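You operate a simulated robot arm through the tools that you are given. There is no shell and no other tool.

The job below is to be done with a simulated two-armed robot. You get a single attempt, and the scene is never put back.

JOB
Make room for bundling: raise the drop leaf, flatten the drink carton and move it and the can there.
Fine: the carton is flat before it is moved; the can stands upright; the notebook stays. Set down upright: drink can.
Where things are to end (x, y in the base frame): drink can within 100 mm of [840, -100]; drink carton within 100 mm of [540, -10].

The check looks at the end state, three seconds after you hand in, the way a careful person would. Anything else that was tipped, shoved, dropped, spilled or broken makes it a failure.

ROBOT AND FRAMES
Two 7-joint arms with fingered hands on one trunk, on a base that drives. Base frame: it is fixed to the floor where the robot stands at the start and does not move with it; the origin is under the middle of the robot, x ahead of it, y to its left, z up. Units: mm, degrees, N and s.
The left shoulder is at the start at [176, 173, 922], the right one opposite. With the tool pointing down near the work surface each hand reaches from about 100 to 900 mm from the robot's upright axis, wherever it stands, measured 20 degrees to its own side. Places, roughly: drop leaf of the bundling bench [700, 0, 500]. Payload 3.5 kg a hand.
Tool frame (each hand has its own): the origin (TCP) lies between the finger pads and is the grasp point; the fingertips stand 30 mm ahead of it; z points along the fingers, y is the line along which they close. The gripper opens to 104 mm. The gripper's body begins 35 mm behind the TCP. The gripper is a hand of 3 fingers: y runs from the thumb to the fingers, the wrist lies at [-15, -104, -178] in the tool frame, and closing takes about 1.5 s.
Orientation is told as [roll, pitch, yaw] about the base's x, y, z axes, in that order, counted from this pose: with the fingers straight down and the wrist toward the robot, the tool's x, y and z point along [0, 1, 0], [1, 0, 0] and [0, 0, -1] of the base frame.

CONTROLS
- The arms move only by the tool step_arm. It takes "left_moves", "right_moves" or both (then of equal length, played together; a hand with none holds still); each is a list of rows, each a list of 3 entries, a list of its own where there are three numbers: the turn, a rotation vector about the base's x, y, z in units of 60 degrees (1.0 is 60 degrees), then the shift along the base's x, y, z in units of 100 mm (1.0 is 100 mm), then the finger opening in mm, from 0 to 104. In form: [[[wx, wy, wz], [x, y, z], claw], ...]. A call has 1 to 20 rows; each row is the pose to reach, as a shift and turn from the pose commanded when the call began. A call with a number of a shift or a turn outside -1 to 1 is refused whole. A row lasts 0.2 s, in which the tool goes at most 50 mm and 8.6 degrees; a call with a longer step from one row to the next is refused whole, and so is a gripper value outside its range. Where a pose cannot be reached the arm comes as near as it can. A force on the tool above 90 N (or 10 N above the force at the start of the call, whichever is more), or a blocked arm, ends the call early, and 0.2 s more pass. The fingers move at their own pace (about 72 mm/s each) and stop on an object; they squeeze with about 25 N. The grip force told is the motor's: it shows also when the fingers shut on nothing. Time passes only in rows, and 0.2 s behind the last, so rows that repeat a pose let the fingers close. The reply holds the time, the measured pose of the TCP, the force on the tool along the base axes, the opening and the grip force, in the units named above and with some noise, with the torque about the TCP (base axes, N m) and any sound that the robot's microphone picked up, and new pictures: "pictures" is both (left out), scene, wrist or none (wrist: the cameras of the hands that moved).
- Cameras (640 x 400 px; columns grow to the right, rows downward): "scene" is now at [302.5, 7.2, 1089.4]; the picture's right is [0.08, -1.00, 0.00], its down [-0.57, -0.05, -0.82] and it looks along [0.82, 0.07, -0.57] (base axes); focal length 214 px, centre (320, 200). "left" rides on the left gripper at [-64, -94, -117] in its tool frame; the picture's right is [-0.72, -0.33, 0.61], its down [0.64, -0.65, 0.40] and it looks along [0.27, 0.68, 0.68] (tool axes); focal length 238 px, centre (320, 200). "right" rides on the right gripper at [64, -94, -117] in its tool frame; the picture's right is [-0.72, 0.33, -0.61], its down [-0.64, -0.65, 0.40] and it looks along [-0.27, 0.68, 0.68] (tool axes); focal length 238 px, centre (320, 200). There is no depth. A picture from a camera that has moved, and an enlarged one, comes with that camera's place and axes in the base frame and with its lens.
- move_column(by): slides the trunk up (or, below 0, down) by that many mm; the arms and the scene camera ride with it, the base frame stays. It gives what a move gives, with no picture.
- drive_base(legs): drives the robot by 1 to 6 legs, each [ahead, left, turn to the left] in mm, mm and degrees, along the robot's own axes; the way and the turn of a leg run together, so that a leg with both is an arc; at most 1500 mm and 180 degrees a leg. The arms and the cameras ride along, it lands a little off, and it stops where it bumps. It gives what a move gives, and a new picture of the scene camera.
- grasp_type(shape, hand): the hand has 3 fingers and takes this shape, open, in about a second: jaw (thumb against the fingers, like two jaws); tri (thumb and two fingers); tip (a fingertip pinch); poke (one finger out to press); point (the index stretched); flat (the hand flat); cup (the hand cupped); fist (a fist). The gripper value then closes the fingers along that shape, each until it touches; the sizes above hold for jaw. It gives what a move gives, with no picture.
- turn_head(pan, tilt): turns the head with the scene camera to pan (to the left, within 86 degrees either way) and tilt (down, from -29 to 69), counted from straight ahead of the robot. It gives what a move gives, and a new picture of the scene camera.
- close_up(camera, box): a new picture of the part [left, top, right, bottom] of that camera's present view, enlarged. No time passes.
- close_job(): hands the job in; it is judged then, once.

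Nothing tells you exact positions but the pictures and the camera data. Unless the task says otherwise, let go and move clear before handing in.

The tools are called after ">>>" by a JSON object that holds its "op" and its "data". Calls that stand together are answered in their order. step_arm: Moves the arms, as the interface text tells. Its arguments: {"type":"object","properties":{"left_moves":{"type":"array","items":{"type":"array"}},"right_moves":{"type":"array","items":{"type":"array"}},"pictures":{"type":"string","enum":["both","scene","wrist","none"]}},"required":[]} The other tools are called the same way: move_column (by) slides the trunk up or down; grasp_type (shape, hand) gives the hand a shape; drive_base (legs) drives the base; turn_head (pan, tilt) turns the head that bears the scene camera; close_up (camera, box) takes an enlarged picture of a part of a camera's view; close_job () hands the job in.

At the start:

```text
t: 0.0
left_position: [510.6, 281.9, 1081.9]
left_tcp_rot: [-0.1, 0.0, 0.0]
left_force: [-0.5, -0.7, 0.9]
left_torque: [0.0, 0.02, 0.0]
left_grip_width: 103.8
left_gripper_force: 0.0
left_shape: jaw
right_position: [551.5, -203.3, 1106.5]
right_tcp_rot: [0.0, -0.1, 0.0]
right_force: [0.1, -0.4, -1.0]
right_torque: [0.0, -0.04, 0.05]
right_grip_width: 103.7
right_gripper_force: 0.0
right_shape: jaw
trunk travel left (down, up): [-25.0, 729.0]
robot x, y, heading: [0.1, -0.4, -0.1]
head pan, tilt: [4.6, 34.6]
```

scene: 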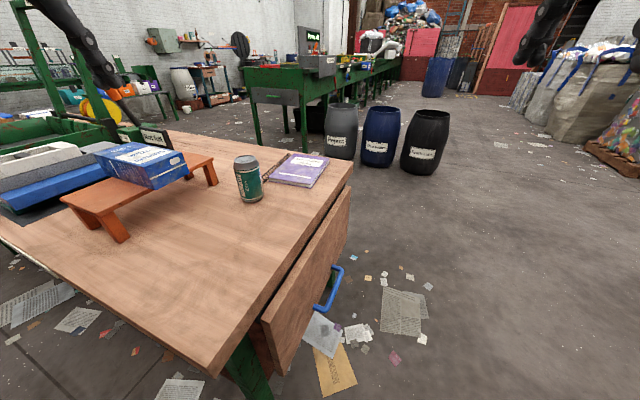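
right: 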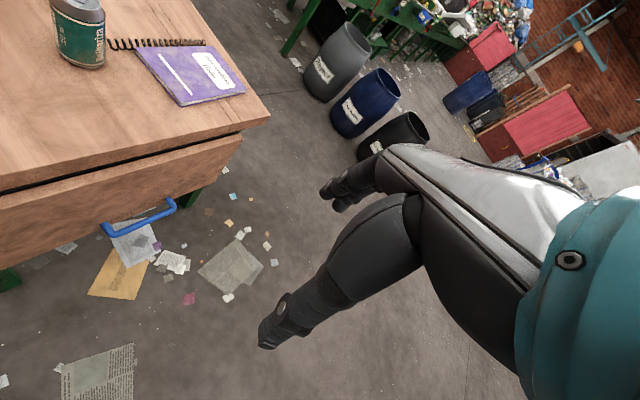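
left: 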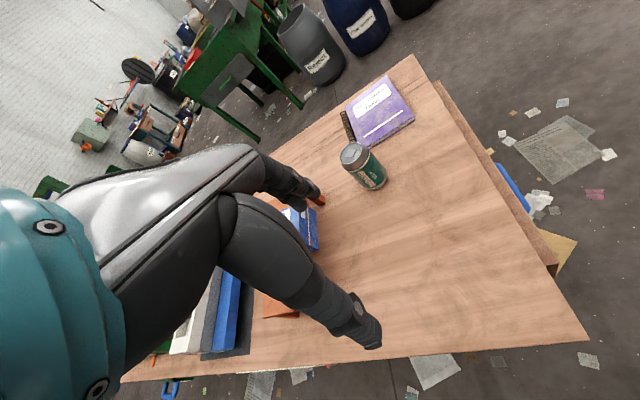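

The bench stands ahead and slightly to the left, with its leaf hanging on the right and a blue handle on the leaf. The carton seems to lie on an orange stand, with the can and the notebook to its right. I will take enlarged views before moving.

>>> {"op": "close_up", "data": {"camera": "scene", "box": [0, 100, 240, 250]}}

>>> {"op": "close_up", "data": {"camera": "scene", "box": [200, 120, 400, 245]}}

>>> {"op": "close_up", "data": {"camera": "scene", "box": [160, 220, 400, 400]}}

>>> {"op": "close_up", "data": {"camera": "left", "box": [120, 140, 420, 390]}}

>>> {"op": "close_up", "data": {"camera": "right", "box": [0, 0, 320, 300]}}

```text
2.67 times, centred on (120, 175) of scene
camera zoom: at [302.5, 7.2, 1089.4], right [0.08, -1.0, 0.0], down [-0.57, -0.05, -0.82], along [0.82, 0.07, -0.57], focal length 572 px, centre (853, 267)
```

zoom: 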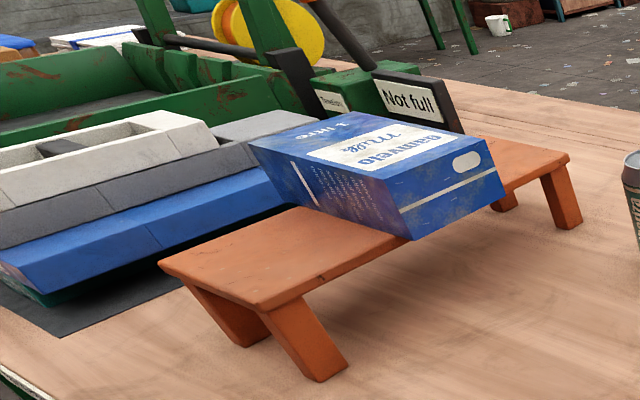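

```text
3.20 times, centred on (300, 182) of scene
camera zoom: at [302.5, 7.2, 1089.4], right [0.08, -1.0, 0.0], down [-0.57, -0.05, -0.82], along [0.82, 0.07, -0.57], focal length 686 px, centre (384, 256)
```

zoom: 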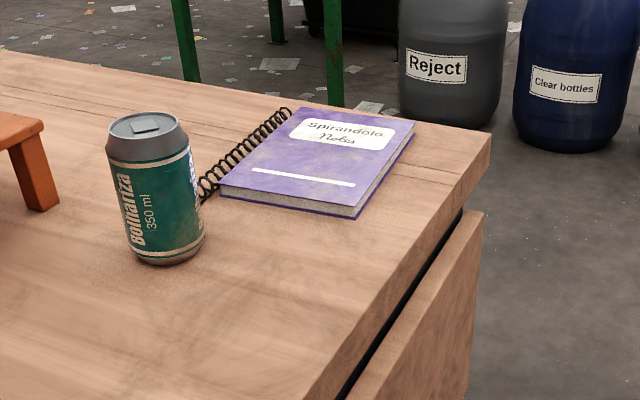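

```text
2.22 times, centred on (280, 310) of scene
camera zoom: at [302.5, 7.2, 1089.4], right [0.08, -1.0, 0.0], down [-0.57, -0.05, -0.82], along [0.82, 0.07, -0.57], focal length 477 px, centre (409, -44)
```

zoom: 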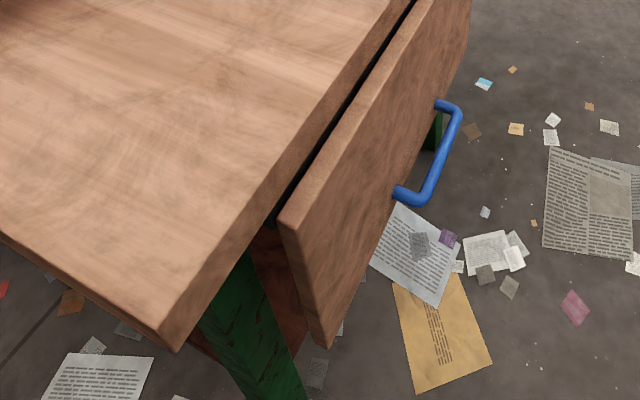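

```text
1.60 times, centred on (270, 265) of left
camera zoom: at [417.6, 216.4, 1199.3], right [-0.33, -0.72, -0.61], down [-0.65, 0.64, -0.4], along [0.68, 0.27, -0.68], focal length 381 px, centre (400, 96)
```

zoom: 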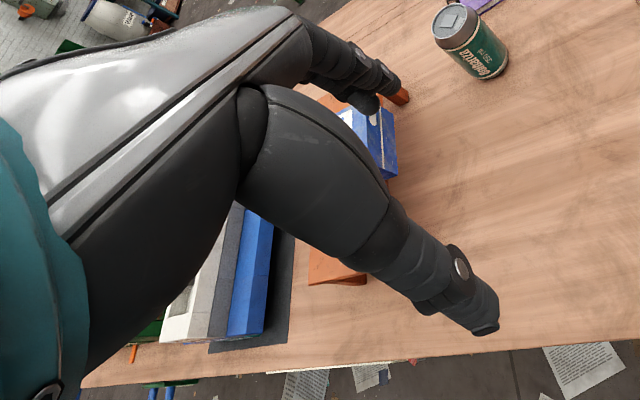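

```text
1.33 times, centred on (160, 150) of right
camera zoom: at [457.7, -138.0, 1222.9], right [0.33, -0.72, 0.61], down [-0.65, -0.64, -0.4], along [0.68, -0.27, -0.68], focal length 318 px, centre (533, 267)
```

zoom: 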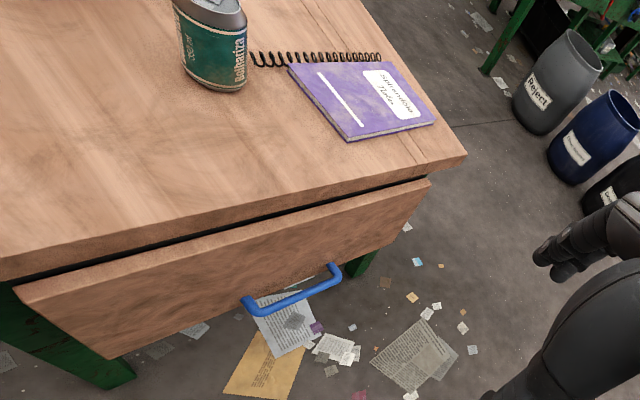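

The carton lies across the orange stand, the can and notebook are on the bench top, and the leaf hangs with its handle at about (700, -12, 490). I will tilt the head down to measure the handle and leaf better.

>>> {"op": "turn_head", "data": {"pan": -5, "tilt": 58}}

```text
t: 0.9
left_position: [512.1, 281.3, 1082.6]
left_tcp_rot: [0.0, 0.0, 0.0]
left_force: [0.7, 0.5, 0.2]
left_torque: [0.01, 0.04, 0.02]
left_grip_width: 103.7
left_gripper_force: 0.0
left_shape: jaw
right_position: [552.5, -203.7, 1105.2]
right_tcp_rot: [0.0, 0.0, -0.1]
right_force: [0.8, -0.5, -0.1]
right_torque: [0.02, -0.03, 0.04]
right_grip_width: 103.6
right_gripper_force: 0.1
right_shape: jaw
trunk travel left (down, up): [-25.0, 729.0]
robot x, y, heading: [-2.8, -0.1, -0.2]
head pan, tilt: [-5.0, 58.0]
camera scene: at [283.2, -5.9, 1056.9], right [-0.09, -1.0, 0.0], down [-0.84, 0.07, -0.53], along [0.53, -0.05, -0.85], focal length 214 px, centre (320, 200)
```

scene: 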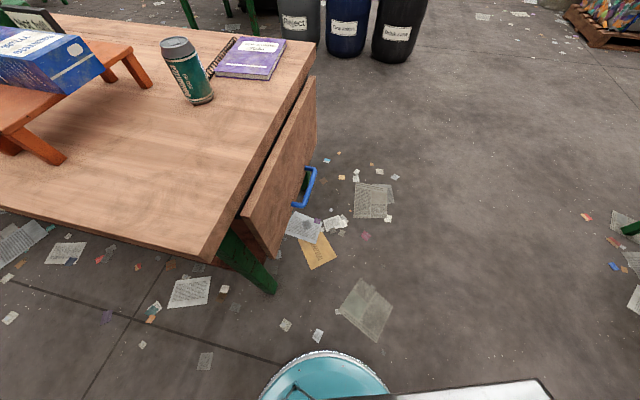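

The leaf and handle are now clearer from above. I will enlarge the leaf and the table corners.

>>> {"op": "close_up", "data": {"camera": "scene", "box": [200, 150, 360, 250]}}

>>> {"op": "close_up", "data": {"camera": "scene", "box": [0, 0, 160, 100]}}

>>> {"op": "close_up", "data": {"camera": "scene", "box": [140, 20, 340, 145]}}

>>> {"op": "close_up", "data": {"camera": "right", "box": [80, 160, 240, 260]}}

>>> {"op": "close_up", "data": {"camera": "left", "box": [400, 230, 640, 380]}}

```text
4.00 times, centred on (280, 200) of scene
camera zoom: at [283.2, -5.9, 1056.9], right [-0.09, -1.0, 0.0], down [-0.84, 0.07, -0.53], along [0.53, -0.05, -0.85], focal length 858 px, centre (480, 200)
```

zoom: 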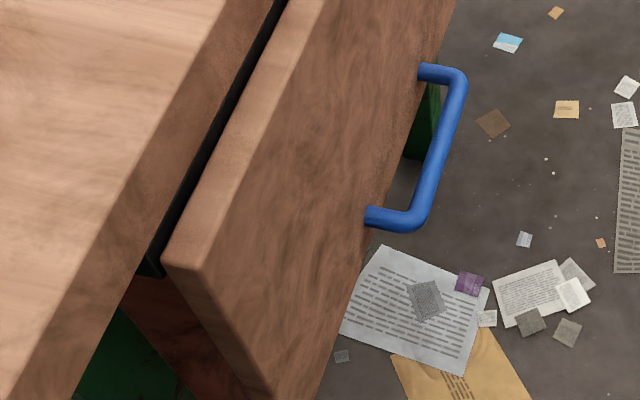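

```text
4.00 times, centred on (80, 50) of scene
camera zoom: at [283.2, -5.9, 1056.9], right [-0.09, -1.0, 0.0], down [-0.84, 0.07, -0.53], along [0.53, -0.05, -0.85], focal length 858 px, centre (1280, 800)
```

zoom: 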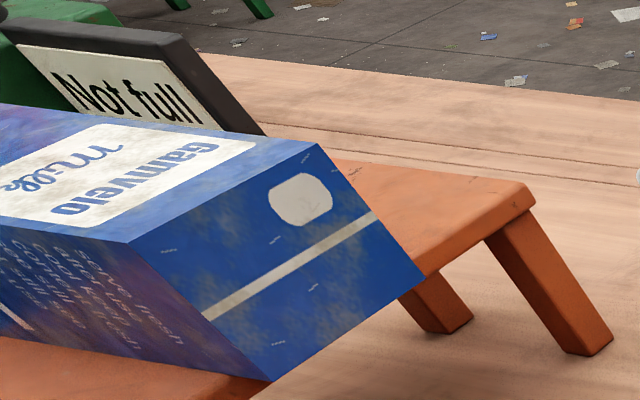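

```text
3.20 times, centred on (240, 82) of scene
camera zoom: at [283.2, -5.9, 1056.9], right [-0.09, -1.0, 0.0], down [-0.84, 0.07, -0.53], along [0.53, -0.05, -0.85], focal length 686 px, centre (576, 576)
```

zoom: 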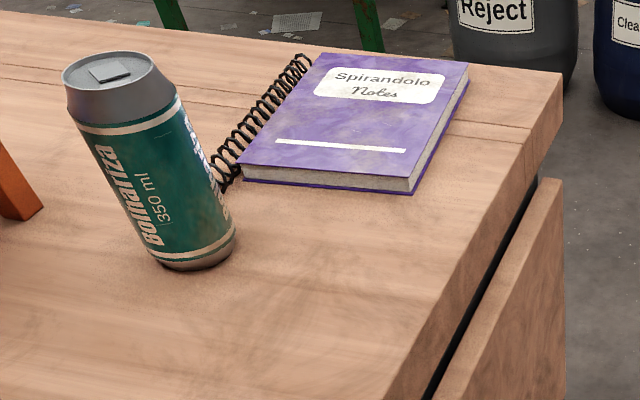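

```text
4.00 times, centred on (160, 210) of right
camera zoom: at [457.7, -138.0, 1222.9], right [0.33, -0.72, 0.61], down [-0.65, -0.64, -0.4], along [0.68, -0.27, -0.68], focal length 953 px, centre (960, 160)
```

zoom: 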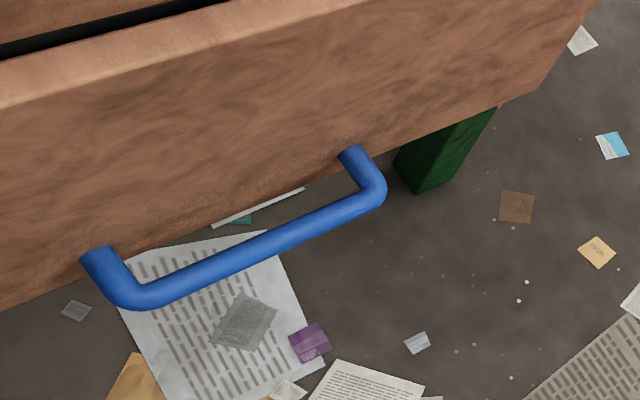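

```text
2.67 times, centred on (520, 305) of left
camera zoom: at [417.7, 216.4, 1199.3], right [-0.33, -0.72, -0.61], down [-0.65, 0.64, -0.4], along [0.68, 0.27, -0.68], focal length 636 px, centre (-213, -80)
```

zoom: 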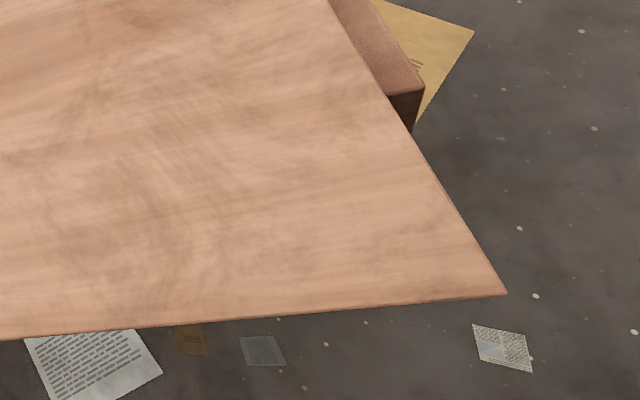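

The handle bar runs from about (632, 15) to (775, -28) at z ≈ 477, parallel to the table edge. I will bring the right hand outside the leaf and turn it to point horizontally at the bar, thumb up.

>>> {"op": "step_arm", "data": {"right_moves": [[[0.0855, 0.0624, -0.0855], [0.04, -0.08, -0.12], 104], [[0.171, 0.1248, -0.171], [0.08, -0.16, -0.25], 104], [[0.2565, 0.1871, -0.2565], [0.12, -0.24, -0.37], 104], [[0.342, 0.2495, -0.342], [0.16, -0.32, -0.5], 104], [[0.4275, 0.3119, -0.4275], [0.2, -0.4, -0.62], 104], [[0.513, 0.3743, -0.513], [0.24, -0.48, -0.75], 104], [[0.5985, 0.4366, -0.5985], [0.28, -0.56, -0.87], 104], [[0.684, 0.499, -0.684], [0.32, -0.64, -1.0], 104]], "pictures": "both"}}

```text
t: 2.7
left_position: [511.7, 281.0, 1082.9]
left_tcp_rot: [0.0, 0.0, 0.0]
left_force: [-0.2, 0.3, 0.0]
left_torque: [0.02, -0.01, 0.01]
left_grip_width: 103.8
left_gripper_force: 0.0
left_shape: jaw
right_position: [581.4, -264.7, 1005.7]
right_tcp_rot: [31.8, 40.4, -32.0]
right_force: [-0.2, 0.3, -0.3]
right_torque: [-0.05, 0.01, 0.01]
right_grip_width: 103.7
right_gripper_force: 0.1
right_shape: jaw
trunk travel left (down, up): [-25.0, 729.0]
robot x, y, heading: [1.8, 0.2, 0.1]
head pan, tilt: [-5.0, 58.0]
camera scene: at [283.3, -6.1, 1056.8], right [-0.09, -1.0, 0.0], down [-0.84, 0.07, -0.53], along [0.53, -0.05, -0.85], focal length 214 px, centre (320, 200)
camera right: at [591.1, -278.8, 1167.5], right [-0.21, -0.97, -0.1], down [-0.97, 0.22, -0.1], along [0.12, 0.08, -0.99], focal length 238 px, centre (320, 200)
```

scene: 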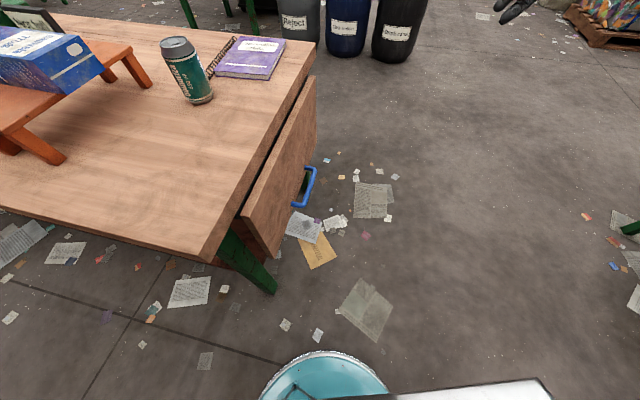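
right: 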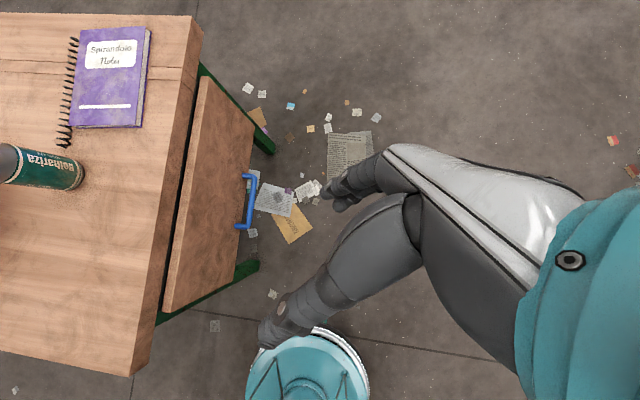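

The overhead wrist view shows the table, leaf and handle well, and nothing is in the way. I will go on turning and lowering outside the leaf.

>>> {"op": "step_arm", "data": {"right_moves": [[[0.0855, 0.0624, -0.0855], [0.05, 0.0, -0.12], 104], [[0.171, 0.1248, -0.171], [0.1, 0.0, -0.25], 104], [[0.2565, 0.1871, -0.2565], [0.15, 0.0, -0.37], 104], [[0.342, 0.2495, -0.342], [0.2, 0.0, -0.5], 104], [[0.4275, 0.3119, -0.4275], [0.25, 0.0, -0.62], 104], [[0.513, 0.3743, -0.513], [0.3, 0.0, -0.75], 104], [[0.5985, 0.4366, -0.5985], [0.35, 0.0, -0.87], 104], [[0.684, 0.499, -0.684], [0.4, 0.0, -1.0], 104]], "pictures": "both"}}

```text
t: 4.5
left_position: [511.8, 281.6, 1083.2]
left_tcp_rot: [0.1, 0.0, 0.0]
left_force: [-0.4, 0.4, 1.0]
left_torque: [0.02, -0.03, -0.03]
left_grip_width: 103.6
left_gripper_force: 0.0
left_shape: jaw
right_position: [624.5, -268.1, 906.6]
right_tcp_rot: [-145.0, 89.9, 107.2]
right_force: [0.6, -1.1, 0.5]
right_torque: [-0.02, -0.03, 0.0]
right_grip_width: 103.4
right_gripper_force: 0.0
right_shape: jaw
trunk travel left (down, up): [-25.0, 729.0]
robot x, y, heading: [-0.4, 2.7, 0.2]
head pan, tilt: [-5.0, 58.0]
camera scene: at [283.2, -6.0, 1056.8], right [-0.09, -1.0, 0.0], down [-0.84, 0.07, -0.53], along [0.53, -0.05, -0.85], focal length 214 px, centre (320, 200)
camera right: at [649.1, -398.2, 1000.3], right [-0.87, -0.36, -0.33], down [-0.49, 0.58, 0.65], along [-0.05, 0.73, -0.68], focal length 238 px, centre (320, 200)
```

scene: 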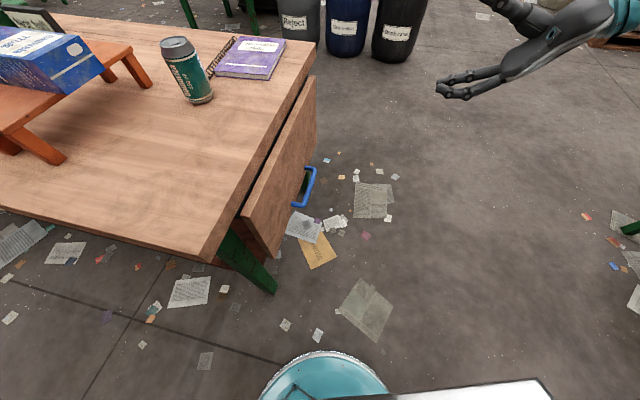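
right: 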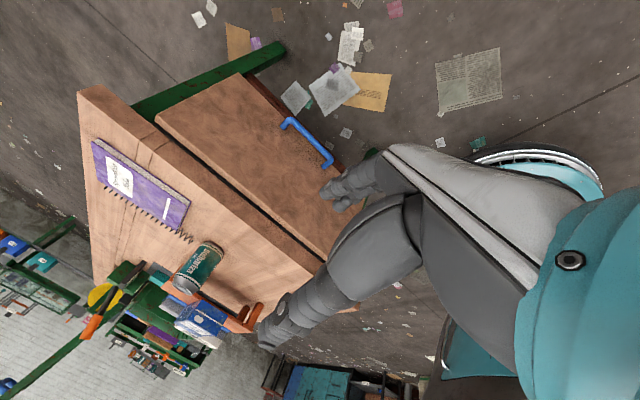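

The hand now points at the table, and its tips show up in the scene view where the camera model predicts. I will lower it towards handle height, staying well outside the leaf.

>>> {"op": "step_arm", "data": {"right_moves": [[[0, 0, 0], [0.03, 0.06, -0.33], 104], [[0, 0, 0], [0.06, 0.12, -0.66], 104], [[0, 0, 0], [0.1, 0.18, -1.0], 104]], "pictures": "none"}}

>>> {"op": "step_arm", "data": {"right_moves": [[[0, 0, 0], [0.03, 0.06, -0.33], 104], [[0, 0, 0], [0.06, 0.12, -0.66], 104], [[0, 0, 0], [0.1, 0.18, -1.0], 104]], "pictures": "both"}}

```text
t: 5.3
left_position: [511.9, 281.7, 1081.8]
left_tcp_rot: [-0.1, 0.0, 0.0]
left_force: [0.4, -0.5, 0.6]
left_torque: [0.0, -0.01, 0.0]
left_grip_width: 103.6
left_gripper_force: 0.1
left_shape: jaw
right_position: [633.2, -249.9, 807.0]
right_tcp_rot: [88.4, 89.9, -19.3]
right_force: [0.5, 0.3, 0.2]
right_torque: [0.0, 0.02, -0.01]
right_grip_width: 103.4
right_gripper_force: 0.1
right_shape: jaw
trunk travel left (down, up): [-25.0, 729.0]
robot x, y, heading: [-3.1, -0.7, 0.1]
head pan, tilt: [-5.0, 58.0]
```

```text
t: 6.1
left_position: [512.2, 281.1, 1082.3]
left_tcp_rot: [0.0, 0.1, 0.0]
left_force: [0.0, 0.0, 0.1]
left_torque: [-0.02, 0.01, -0.01]
left_grip_width: 103.6
left_gripper_force: 0.1
left_shape: jaw
right_position: [643.0, -233.6, 705.0]
right_tcp_rot: [53.5, 89.9, -54.4]
right_force: [-0.3, 1.1, 0.0]
right_torque: [0.0, 0.01, 0.0]
right_grip_width: 103.5
right_gripper_force: 0.1
right_shape: jaw
trunk travel left (down, up): [-25.0, 729.0]
robot x, y, heading: [-1.6, -5.3, -0.2]
head pan, tilt: [-5.0, 58.0]
camera scene: at [283.3, -5.9, 1056.8], right [-0.09, -1.0, 0.0], down [-0.84, 0.07, -0.53], along [0.53, -0.05, -0.85], focal length 214 px, centre (320, 200)
camera right: at [668.1, -362.8, 800.2], right [-0.87, -0.37, -0.33], down [-0.49, 0.58, 0.65], along [-0.05, 0.73, -0.68], focal length 238 px, centre (320, 200)
```

scene: 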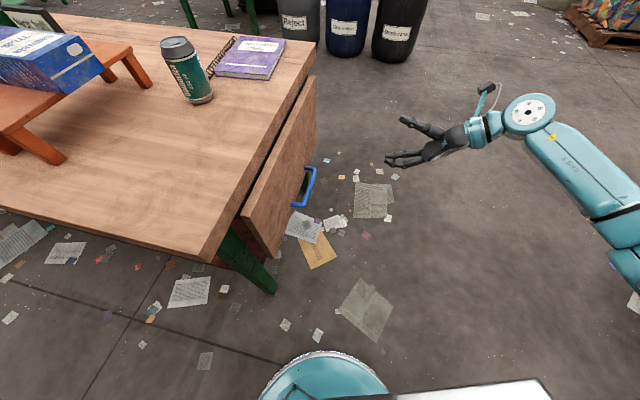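
right: 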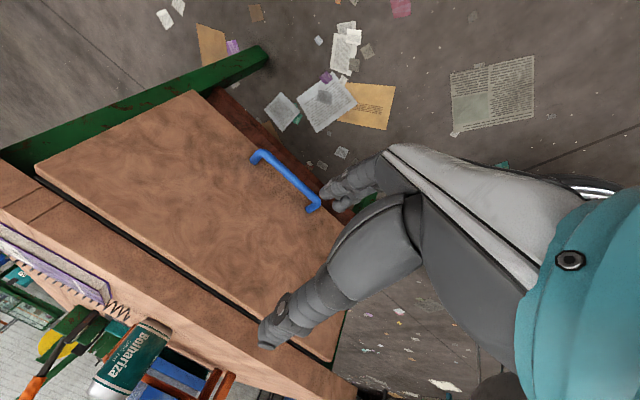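

The handle shows clearly in the wrist view, still at about z ≈ 472, and the forearm is clear. I will lower further to just above handle height and look again.

>>> {"op": "step_arm", "data": {"right_moves": [[[0, 0, 0], [0.04, 0.1, -0.33], 104], [[0, 0, 0], [0.08, 0.2, -0.66], 104], [[0, 0, 0], [0.12, 0.3, -1.0], 104]], "pictures": "none"}}

>>> {"op": "step_arm", "data": {"right_moves": [[[0, 0, 0], [0.04, 0.1, -0.33], 104], [[0, 0, 0], [0.08, 0.2, -0.66], 104], [[0, 0, 0], [0.12, 0.3, -1.0], 104]], "pictures": "both"}}

```text
t: 6.9
left_position: [511.9, 280.8, 1082.1]
left_tcp_rot: [0.1, 0.0, 0.0]
left_force: [-0.4, 0.4, -0.3]
left_torque: [0.03, -0.02, 0.0]
left_grip_width: 103.4
left_gripper_force: 0.0
left_shape: jaw
right_position: [654.5, -200.9, 606.6]
right_tcp_rot: [54.7, 89.9, -52.9]
right_force: [1.0, 0.4, -0.5]
right_torque: [-0.01, -0.01, 0.0]
right_grip_width: 103.5
right_gripper_force: 0.0
right_shape: jaw
trunk travel left (down, up): [-25.0, 729.0]
robot x, y, heading: [1.9, -1.1, 0.1]
head pan, tilt: [-5.0, 58.0]
```

```text
t: 7.7
left_position: [510.8, 281.2, 1082.0]
left_tcp_rot: [0.1, 0.0, 0.0]
left_force: [0.3, 0.7, -0.4]
left_torque: [-0.01, 0.01, -0.02]
left_grip_width: 103.8
left_gripper_force: 0.0
left_shape: jaw
right_position: [667.2, -170.9, 504.1]
right_tcp_rot: [63.9, 90.0, -44.0]
right_force: [0.0, 0.7, 0.3]
right_torque: [0.0, -0.02, -0.01]
right_grip_width: 103.9
right_gripper_force: 0.0
right_shape: jaw
trunk travel left (down, up): [-25.0, 729.0]
robot x, y, heading: [1.3, 4.0, 0.1]
head pan, tilt: [-5.0, 58.0]
camera scene: at [283.3, -5.9, 1056.8], right [-0.09, -1.0, 0.0], down [-0.84, 0.07, -0.53], along [0.53, -0.05, -0.85], focal length 214 px, centre (320, 200)
camera right: at [691.7, -300.6, 599.1], right [-0.87, -0.37, -0.33], down [-0.49, 0.58, 0.65], along [-0.05, 0.73, -0.68], focal length 238 px, centre (320, 200)
```

scene: 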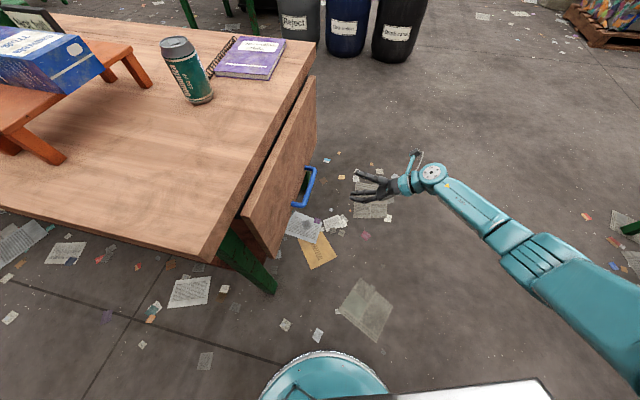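
right: 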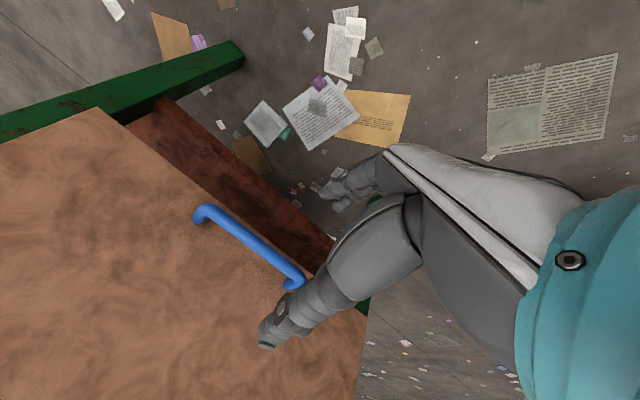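

From close range the bar comes out at about (643, 14) to (791, -30), z ≈ 458. I will lower to that height in front of its middle and check.

>>> {"op": "step_arm", "data": {"right_moves": [[[0, 0, 0], [0.05, 0.1, -0.23], 104], [[0, 0, 0], [0.1, 0.25, -0.46], 104], [[0, 0, 0], [0.19, 0.5, -0.46], 104]], "pictures": "both"}}

>>> {"op": "close_up", "data": {"camera": "scene", "box": [240, 130, 400, 230]}}

>>> {"op": "close_up", "data": {"camera": "right", "box": [120, 160, 400, 360]}}

```text
t: 8.5
left_position: [511.0, 281.8, 1080.8]
left_tcp_rot: [-0.1, 0.0, 0.0]
left_force: [-0.1, 0.3, 0.3]
left_torque: [-0.03, 0.0, 0.0]
left_grip_width: 103.5
left_gripper_force: 0.1
left_shape: jaw
right_position: [686.4, -118.4, 459.5]
right_tcp_rot: [74.7, 90.0, -32.9]
right_force: [0.0, -0.6, 0.1]
right_torque: [-0.01, -0.02, 0.01]
right_grip_width: 104.0
right_gripper_force: 0.1
right_shape: jaw
trunk travel left (down, up): [-25.0, 729.0]
robot x, y, heading: [1.0, -0.5, -0.1]
head pan, tilt: [-5.0, 58.0]
camera scene: at [283.1, -5.8, 1056.9], right [-0.09, -1.0, 0.0], down [-0.84, 0.07, -0.53], along [0.53, -0.05, -0.85], focal length 214 px, centre (320, 200)
camera right: at [711.0, -248.3, 553.8], right [-0.87, -0.37, -0.33], down [-0.49, 0.58, 0.65], along [-0.05, 0.73, -0.68], focal length 238 px, centre (320, 200)
```

scene: 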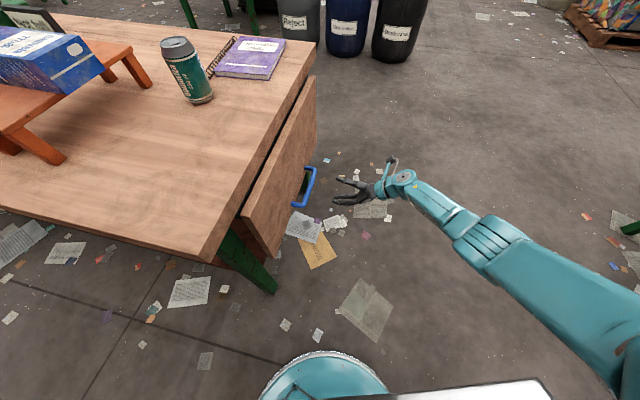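
right: 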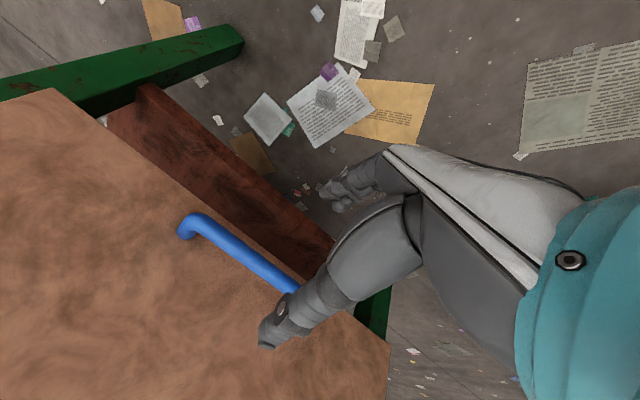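

```text
4.00 times, centred on (320, 180) of scene
camera zoom: at [283.1, -5.8, 1056.9], right [-0.09, -1.0, 0.0], down [-0.84, 0.07, -0.53], along [0.53, -0.05, -0.85], focal length 858 px, centre (320, 280)
```

zoom: 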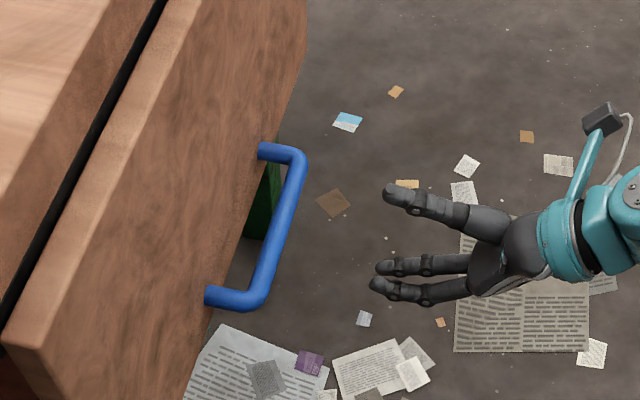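

```text
2.00 times, centred on (260, 260) of right
camera zoom: at [711.0, -248.3, 553.8], right [-0.87, -0.37, -0.33], down [-0.49, 0.58, 0.65], along [-0.05, 0.73, -0.68], focal length 477 px, centre (440, 80)
```

zoom: 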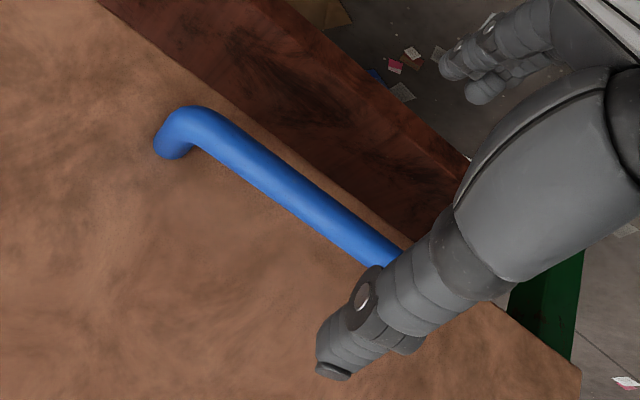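

The bar is about 115 mm straight ahead of the grasp point, with the fingers open above and below it, at z ≈ 452. I will advance 104 mm so the bar sits between the pads.

>>> {"op": "step_arm", "data": {"right_moves": [[[0, 0, 0], [0.08, 0.27, -0.07], 104], [[0, 0, 0], [0.16, 0.54, -0.07], 104], [[0, 0, 0], [0.23, 0.78, -0.07], 104], [[0, 0, 0], [0.3, 1.0, -0.07], 104]], "pictures": "both"}}

>>> {"op": "close_up", "data": {"camera": "scene", "box": [240, 130, 400, 230]}}

>>> {"op": "close_up", "data": {"camera": "right", "box": [120, 160, 400, 360]}}

```text
t: 9.5
left_position: [511.3, 282.1, 1081.4]
left_tcp_rot: [0.1, 0.0, -0.1]
left_force: [-1.2, -0.1, 0.2]
left_torque: [-0.01, -0.02, -0.04]
left_grip_width: 103.7
left_gripper_force: 0.2
left_shape: jaw
right_position: [692.3, -11.1, 457.7]
right_tcp_rot: [48.0, 89.9, -59.7]
right_force: [0.7, -0.4, -0.4]
right_torque: [-0.02, 0.0, -0.02]
right_grip_width: 103.5
right_gripper_force: 0.1
right_shape: jaw
right hand out of reach, approached as far as the arm can: row 2, 3, 4
trunk travel left (down, up): [-25.0, 729.0]
robot x, y, heading: [0.4, -0.7, -0.1]
head pan, tilt: [-5.0, 58.0]
camera scene: at [283.1, -5.4, 1056.9], right [-0.09, -1.0, 0.0], down [-0.84, 0.07, -0.53], along [0.53, -0.05, -0.85], focal length 214 px, centre (320, 200)
camera right: at [717.5, -140.9, 551.0], right [-0.87, -0.37, -0.33], down [-0.49, 0.58, 0.65], along [-0.05, 0.73, -0.68], focal length 238 px, centre (320, 200)
```

scene: 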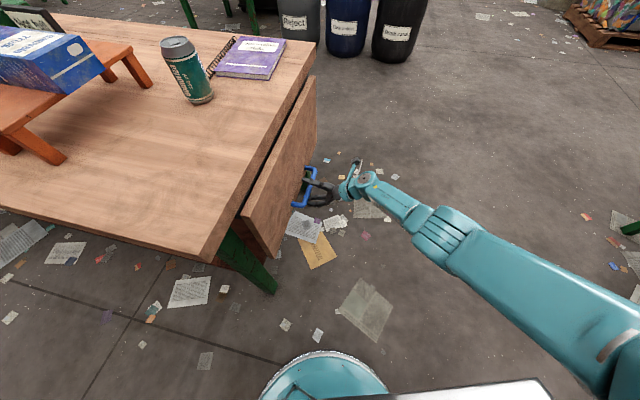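
right: 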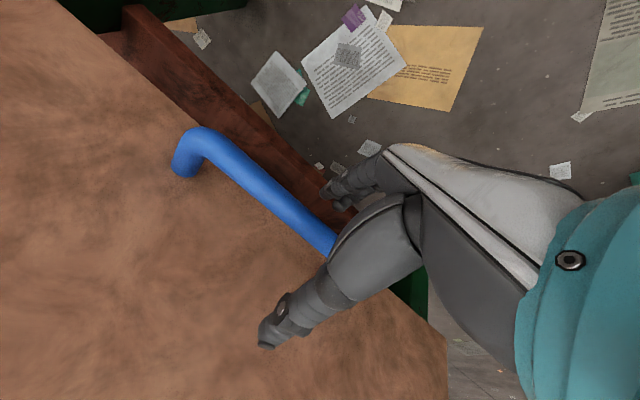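

```text
4.00 times, centred on (320, 180) of scene
camera zoom: at [283.1, -5.4, 1056.9], right [-0.09, -1.0, 0.0], down [-0.84, 0.07, -0.53], along [0.53, -0.05, -0.85], focal length 858 px, centre (320, 280)
```

zoom: 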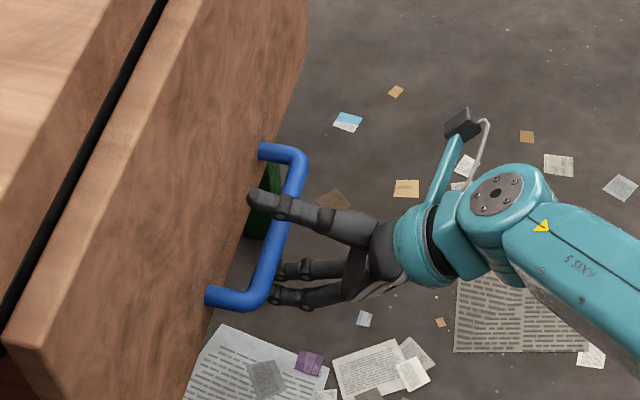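

```text
2.00 times, centred on (260, 260) of right
camera zoom: at [717.5, -140.9, 551.0], right [-0.87, -0.37, -0.33], down [-0.49, 0.58, 0.65], along [-0.05, 0.73, -0.68], focal length 477 px, centre (440, 80)
```

zoom: 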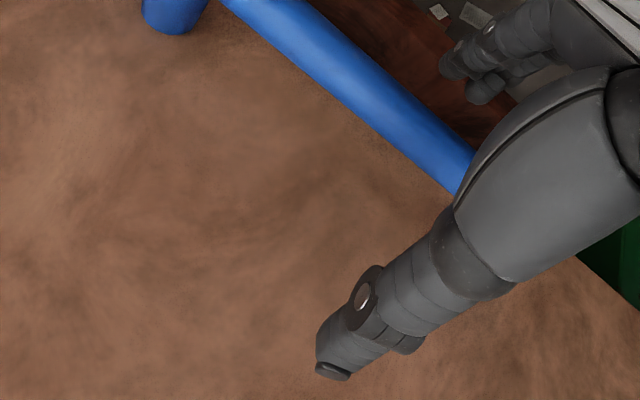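

The arm stopped at its reach limit, 24 mm short along the bar, but the bar is still between thumb and fingers with 10 mm to spare. I will close the hand on it.

>>> {"op": "step_arm", "data": {"right_moves": [[[0, 0, 0], [0, 0, 0], 60], [[0, 0, 0], [0, 0, 0], 30], [[0, 0, 0], [0, 0, 0], 10], [[0, 0, 0], [0, 0, 0], 0], [[0, 0, 0], [0, 0, 0], 0], [[0, 0, 0], [0, 0, 0], 0], [[0, 0, 0], [0, 0, 0], 0], [[0, 0, 0], [0, 0, 0], 0]], "pictures": "both"}}

>>> {"op": "close_up", "data": {"camera": "scene", "box": [240, 130, 400, 230]}}

```text
t: 11.3
left_position: [510.9, 282.1, 1081.6]
left_tcp_rot: [0.0, 0.0, 0.0]
left_force: [0.0, -0.2, 0.8]
left_torque: [0.02, 0.0, -0.01]
left_grip_width: 103.8
left_gripper_force: 0.2
left_shape: jaw
right_position: [692.1, -10.4, 457.8]
right_tcp_rot: [126.5, 89.9, 18.8]
right_force: [0.3, 3.1, 6.6]
right_torque: [0.09, 0.0, 0.01]
right_grip_width: 7.3
right_gripper_force: 25.4
right_shape: jaw
trunk travel left (down, up): [-25.0, 729.0]
robot x, y, heading: [-1.0, 2.0, -0.1]
head pan, tilt: [-5.0, 58.0]
camera scene: at [282.6, -5.8, 1057.1], right [-0.09, -1.0, 0.0], down [-0.84, 0.07, -0.53], along [0.53, -0.05, -0.85], focal length 214 px, centre (320, 200)
camera right: at [717.7, -140.9, 552.1], right [-0.87, -0.37, -0.33], down [-0.49, 0.58, 0.65], along [-0.05, 0.73, -0.68], focal length 238 px, centre (320, 200)
```

scene: 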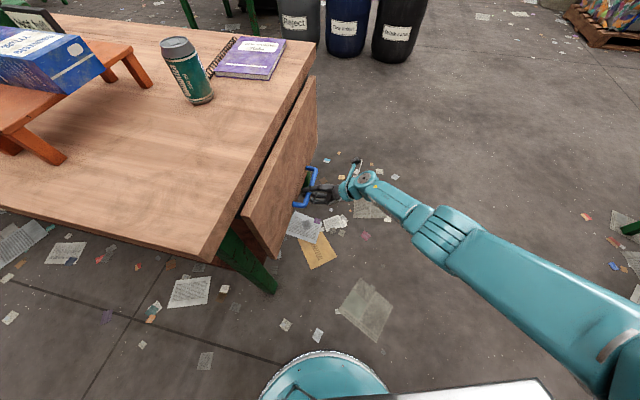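
right: 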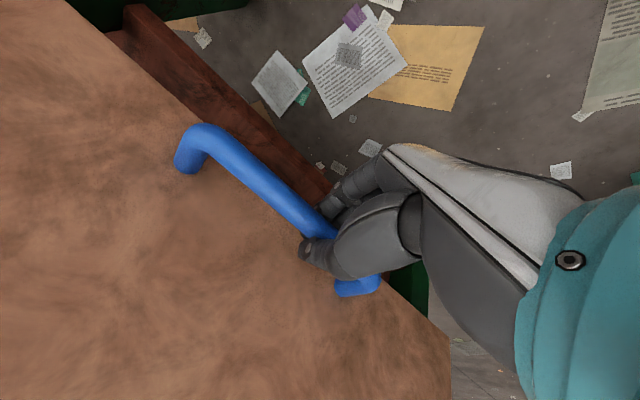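

```text
4.00 times, centred on (320, 180) of scene
camera zoom: at [282.6, -5.8, 1057.1], right [-0.09, -1.0, 0.0], down [-0.84, 0.07, -0.53], along [0.53, -0.05, -0.85], focal length 858 px, centre (320, 280)
```

zoom: 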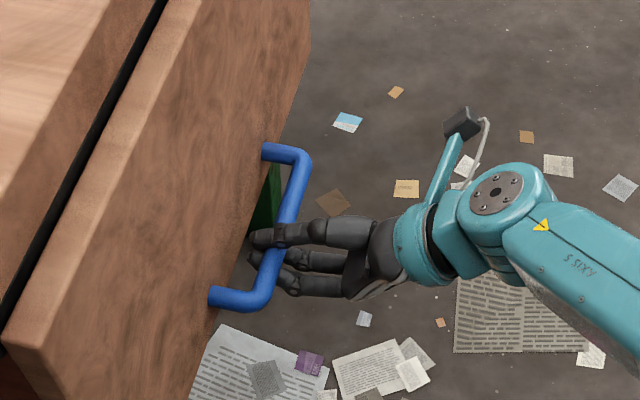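

The hand has the bar firmly, with grip force 25 N. Swinging the leaf up turns its outer face to the top, so the hand can follow from pointing inward to pointing down. I will try the first 6 degrees and read the forces.

>>> {"op": "step_arm", "data": {"right_moves": [[[-0.0479, 0.0144, 0], [-0.039, -0.131, 0.046], 0], [[-0.0958, 0.0287, 0], [-0.078, -0.262, 0.098], 0], [[-0.0958, 0.0287, 0], [-0.078, -0.262, 0.098], 0]], "pictures": "scene"}}

```text
t: 12.1
left_position: [511.2, 281.0, 1082.1]
left_tcp_rot: [-0.1, -0.1, 0.0]
left_force: [-0.1, 0.5, 1.0]
left_torque: [0.01, -0.01, 0.0]
left_grip_width: 104.1
left_gripper_force: 0.1
left_shape: jaw
right_position: [685.2, -36.5, 467.1]
right_tcp_rot: [1.6, 83.9, -106.0]
right_force: [-5.3, 7.4, 9.0]
right_torque: [0.19, 0.11, 0.06]
right_grip_width: 7.3
right_gripper_force: 24.8
right_shape: jaw
trunk travel left (down, up): [-25.0, 729.0]
robot x, y, heading: [-1.4, -0.8, -0.2]
head pan, tilt: [-5.0, 58.0]
camera scene: at [282.2, -5.5, 1057.2], right [-0.09, -1.0, 0.0], down [-0.84, 0.07, -0.53], along [0.53, -0.05, -0.85], focal length 214 px, centre (320, 200)
```

scene: 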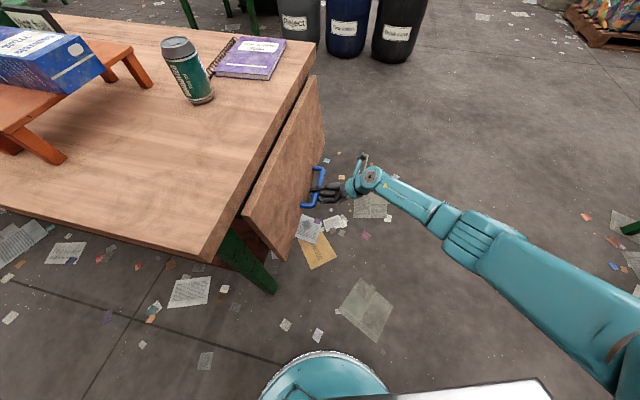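

The leaf follows and the forces are small, with a light upward pull. I will continue the arc up to about 30 degrees, slightly higher.

>>> {"op": "step_arm", "data": {"right_moves": [[[-0.0479, 0.0144, 0], [-0.038, -0.126, 0.07], 0], [[-0.0958, 0.0287, 0], [-0.075, -0.249, 0.146], 0], [[-0.1437, 0.0431, 0], [-0.111, -0.37, 0.221], 0], [[-0.1916, 0.0574, 0], [-0.146, -0.486, 0.299], 0], [[-0.2395, 0.0718, 0], [-0.179, -0.597, 0.386], 0], [[-0.2874, 0.0861, 0], [-0.211, -0.705, 0.476], 0], [[-0.3353, 0.1005, 0], [-0.242, -0.807, 0.575], 0], [[-0.3832, 0.1148, 0], [-0.271, -0.905, 0.677], 0]], "pictures": "scene"}}

```text
t: 13.9
left_position: [510.2, 282.4, 1082.4]
left_tcp_rot: [-0.1, -0.1, 0.0]
left_force: [-0.5, -0.3, 0.7]
left_torque: [-0.01, -0.01, 0.0]
left_grip_width: 103.6
left_gripper_force: 0.1
left_shape: jaw
right_position: [659.6, -125.6, 534.3]
right_tcp_rot: [1.1, 60.2, -106.5]
right_force: [-12.4, 20.3, 7.0]
right_torque: [0.28, 0.23, 0.03]
right_grip_width: 6.8
right_gripper_force: 24.9
right_shape: jaw
trunk travel left (down, up): [-25.0, 729.0]
robot x, y, heading: [-0.1, 1.3, -0.1]
head pan, tilt: [-5.0, 58.0]
camera scene: at [281.9, -4.7, 1057.3], right [-0.09, -1.0, 0.0], down [-0.84, 0.07, -0.53], along [0.53, -0.05, -0.85], focal length 214 px, centre (320, 200)
```

scene: 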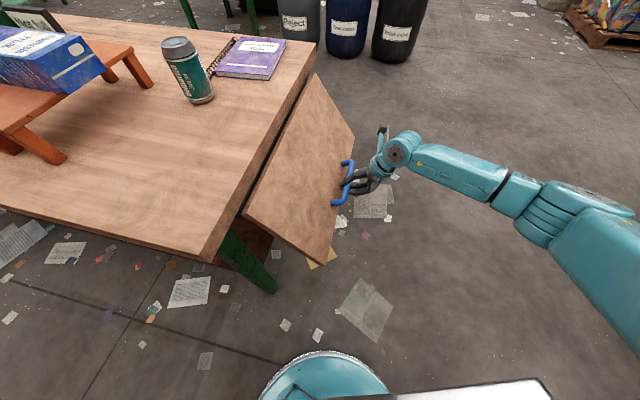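

The leaf is at about 30 degrees. I was pulling about 16 N too far outward, and the bar also drags slightly sideways. I will tighten the radius a little and continue to about 54 degrees.

>>> {"op": "step_arm", "data": {"right_moves": [[[-0.0477, 0.015, 0], [-0.03, -0.075, 0.118], 0], [[-0.0954, 0.03, 0], [-0.057, -0.147, 0.237], 0], [[-0.1431, 0.045, 0], [-0.086, -0.22, 0.356], 0], [[-0.1908, 0.06, 0], [-0.112, -0.288, 0.474], 0], [[-0.2385, 0.075, 0], [-0.137, -0.348, 0.6], 0], [[-0.2862, 0.09, 0], [-0.16, -0.404, 0.727], 0], [[-0.3339, 0.105, 0], [-0.18, -0.452, 0.86], 0], [[-0.3816, 0.12, 0], [-0.197, -0.495, 0.991], 0]], "pictures": "scene"}}

```text
t: 15.7
left_position: [512.5, 282.7, 1082.1]
left_tcp_rot: [-0.1, 0.0, 0.0]
left_force: [0.1, -0.1, 1.0]
left_torque: [-0.01, -0.02, -0.01]
left_grip_width: 103.5
left_gripper_force: 0.1
left_shape: jaw
right_position: [642.6, -173.9, 634.4]
right_tcp_rot: [0.6, 36.4, -106.7]
right_force: [-2.3, 29.5, 0.9]
right_torque: [0.34, 0.08, 0.01]
right_grip_width: 6.1
right_gripper_force: 25.1
right_shape: jaw
trunk travel left (down, up): [-25.0, 729.0]
robot x, y, heading: [-3.2, 0.2, -0.1]
head pan, tilt: [-5.0, 58.0]
camera scene: at [283.0, -4.0, 1056.9], right [-0.09, -1.0, 0.0], down [-0.84, 0.07, -0.53], along [0.53, -0.05, -0.85], focal length 214 px, centre (320, 200)
```

scene: 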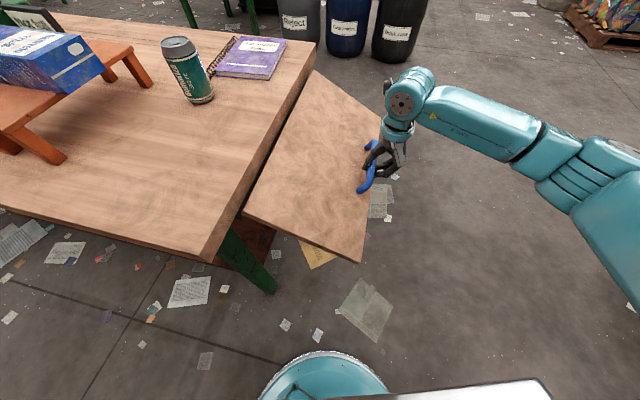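

The leaf is at about 54 degrees. The outward pull rose to 27 N, so the hinge is a little lower and closer than I assumed. I will ease inward 6 mm to relieve it and see how the force responds.

>>> {"op": "step_arm", "data": {"right_moves": [[[0, 0, 0], [-0.006, 0.033, 0.007], 0], [[0, 0, 0], [-0.012, 0.065, 0.014], 0], [[0, 0, 0], [-0.012, 0.065, 0.014], 0]], "pictures": "none"}}

>>> {"op": "close_up", "data": {"camera": "scene", "box": [300, 100, 460, 200]}}

```text
t: 16.5
left_position: [512.6, 282.0, 1081.2]
left_tcp_rot: [-0.1, 0.0, -0.1]
left_force: [0.6, -0.1, 1.4]
left_torque: [0.01, 0.0, -0.03]
left_grip_width: 103.5
left_gripper_force: 0.1
left_shape: jaw
right_position: [640.6, -172.4, 635.0]
right_tcp_rot: [0.6, 35.8, -107.0]
right_force: [5.4, 14.6, -3.2]
right_torque: [0.14, 0.0, -0.03]
right_grip_width: 6.2
right_gripper_force: 24.9
right_shape: jaw
trunk travel left (down, up): [-25.0, 729.0]
robot x, y, heading: [1.9, 0.9, 0.2]
head pan, tilt: [-5.0, 58.0]
```

```text
4.00 times, centred on (380, 150) of scene
camera zoom: at [283.7, -5.3, 1056.7], right [-0.09, -1.0, 0.0], down [-0.85, 0.07, -0.53], along [0.53, -0.05, -0.85], focal length 858 px, centre (80, 400)
```

zoom: 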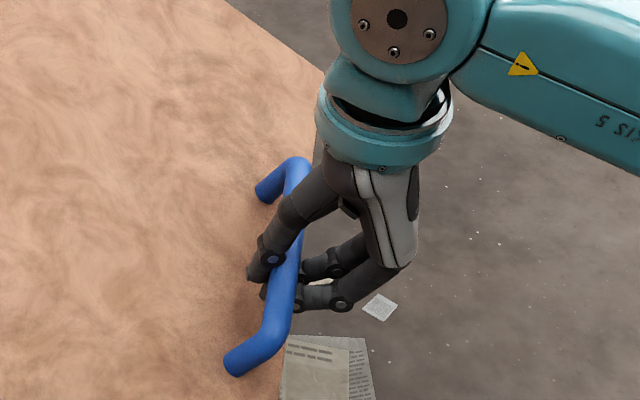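

Measured positions now fit a hinge at z ≈ 692 with a 243 mm radius, so the leaf is really at about 61 degrees. The rest of the arc is nearly straight up, and I will continue to about 82 degrees.

>>> {"op": "step_arm", "data": {"right_moves": [[[-0.0477, 0.015, 0], [0.0, 0.001, 0.113], 0], [[-0.0954, 0.03, 0], [0.004, 0.011, 0.225], 0], [[-0.1431, 0.045, 0], [-0.001, -0.002, 0.339], 0], [[-0.1908, 0.06, 0], [-0.003, -0.01, 0.453], 0], [[-0.2385, 0.075, 0], [-0.004, -0.012, 0.568], 0], [[-0.2862, 0.09, 0], [-0.003, -0.01, 0.682], 0], [[-0.3339, 0.105, 0], [-0.001, -0.003, 0.797], 0], [[-0.3816, 0.12, 0], [0.003, 0.01, 0.91], 0]], "pictures": "scene"}}

```text
t: 18.3
left_position: [512.9, 280.8, 1083.1]
left_tcp_rot: [0.0, 0.0, -0.1]
left_force: [0.0, 0.6, -0.5]
left_torque: [0.0, -0.03, 0.02]
left_grip_width: 103.5
left_gripper_force: 0.0
left_shape: jaw
right_position: [639.9, -170.9, 727.9]
right_tcp_rot: [0.5, 11.9, -107.0]
right_force: [3.4, -0.2, -1.4]
right_torque: [0.03, -0.01, -0.05]
right_grip_width: 7.0
right_gripper_force: 25.4
right_shape: jaw
trunk travel left (down, up): [-25.0, 729.0]
robot x, y, heading: [-0.7, -0.6, -0.0]
head pan, tilt: [-5.0, 58.0]
camera scene: at [283.2, -5.9, 1056.9], right [-0.09, -1.0, 0.0], down [-0.84, 0.07, -0.53], along [0.53, -0.05, -0.85], focal length 214 px, centre (320, 200)
```

scene: 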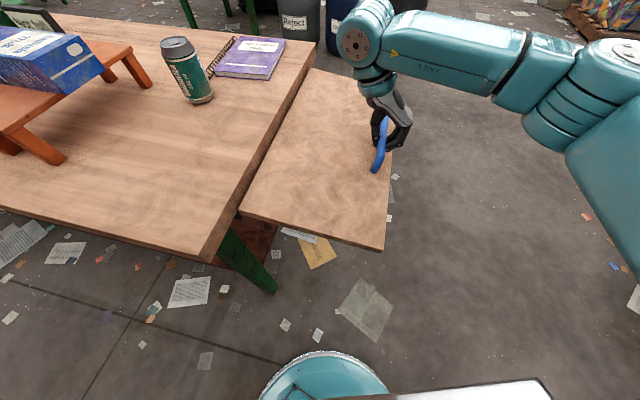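

The leaf is nearly level and the forces are close to zero. I will lift the last 30 mm and turn the hand to point straight down.

>>> {"op": "step_arm", "data": {"right_moves": [[[-0.038, 0.012, 0], [0.003, 0.01, 0.065], 0], [[-0.076, 0.024, 0], [0.006, 0.02, 0.13], 0], [[-0.114, 0.036, 0], [0.01, 0.033, 0.195], 0], [[-0.152, 0.048, 0], [0.014, 0.046, 0.26], 0], [[-0.19, 0.06, 0], [0.019, 0.06, 0.32], 0], [[-0.19, 0.06, 0], [0.019, 0.06, 0.34], 0]], "pictures": "both"}}

```text
t: 19.7
left_position: [512.1, 280.8, 1082.4]
left_tcp_rot: [0.1, 0.2, -0.1]
left_force: [0.2, -0.6, 0.2]
left_torque: [0.02, -0.01, 0.01]
left_grip_width: 103.8
left_gripper_force: 0.1
left_shape: jaw
right_position: [641.6, -164.9, 757.7]
right_tcp_rot: [0.2, -0.1, -107.0]
right_force: [5.9, 3.5, -7.8]
right_torque: [0.15, -0.06, -0.03]
right_grip_width: 7.0
right_gripper_force: 24.7
right_shape: jaw
trunk travel left (down, up): [-25.0, 729.0]
robot x, y, heading: [-2.5, 2.8, 0.2]
head pan, tilt: [-5.0, 58.0]
camera scene: at [284.4, -5.9, 1056.4], right [-0.09, -1.0, 0.0], down [-0.85, 0.07, -0.53], along [0.53, -0.05, -0.85], focal length 214 px, centre (320, 200)
camera right: at [729.6, -91.4, 874.6], right [-0.79, -0.1, 0.61], down [-0.42, 0.81, -0.41], along [-0.45, -0.58, -0.68], focal length 238 px, centre (320, 200)
```

scene: 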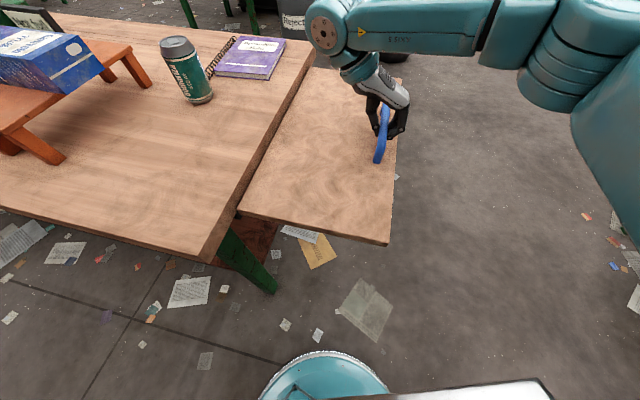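
right: 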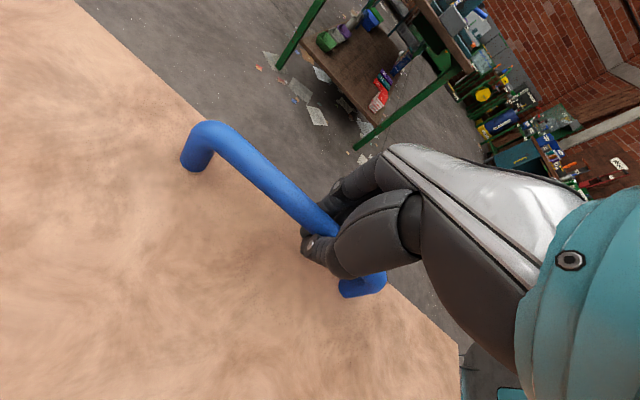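

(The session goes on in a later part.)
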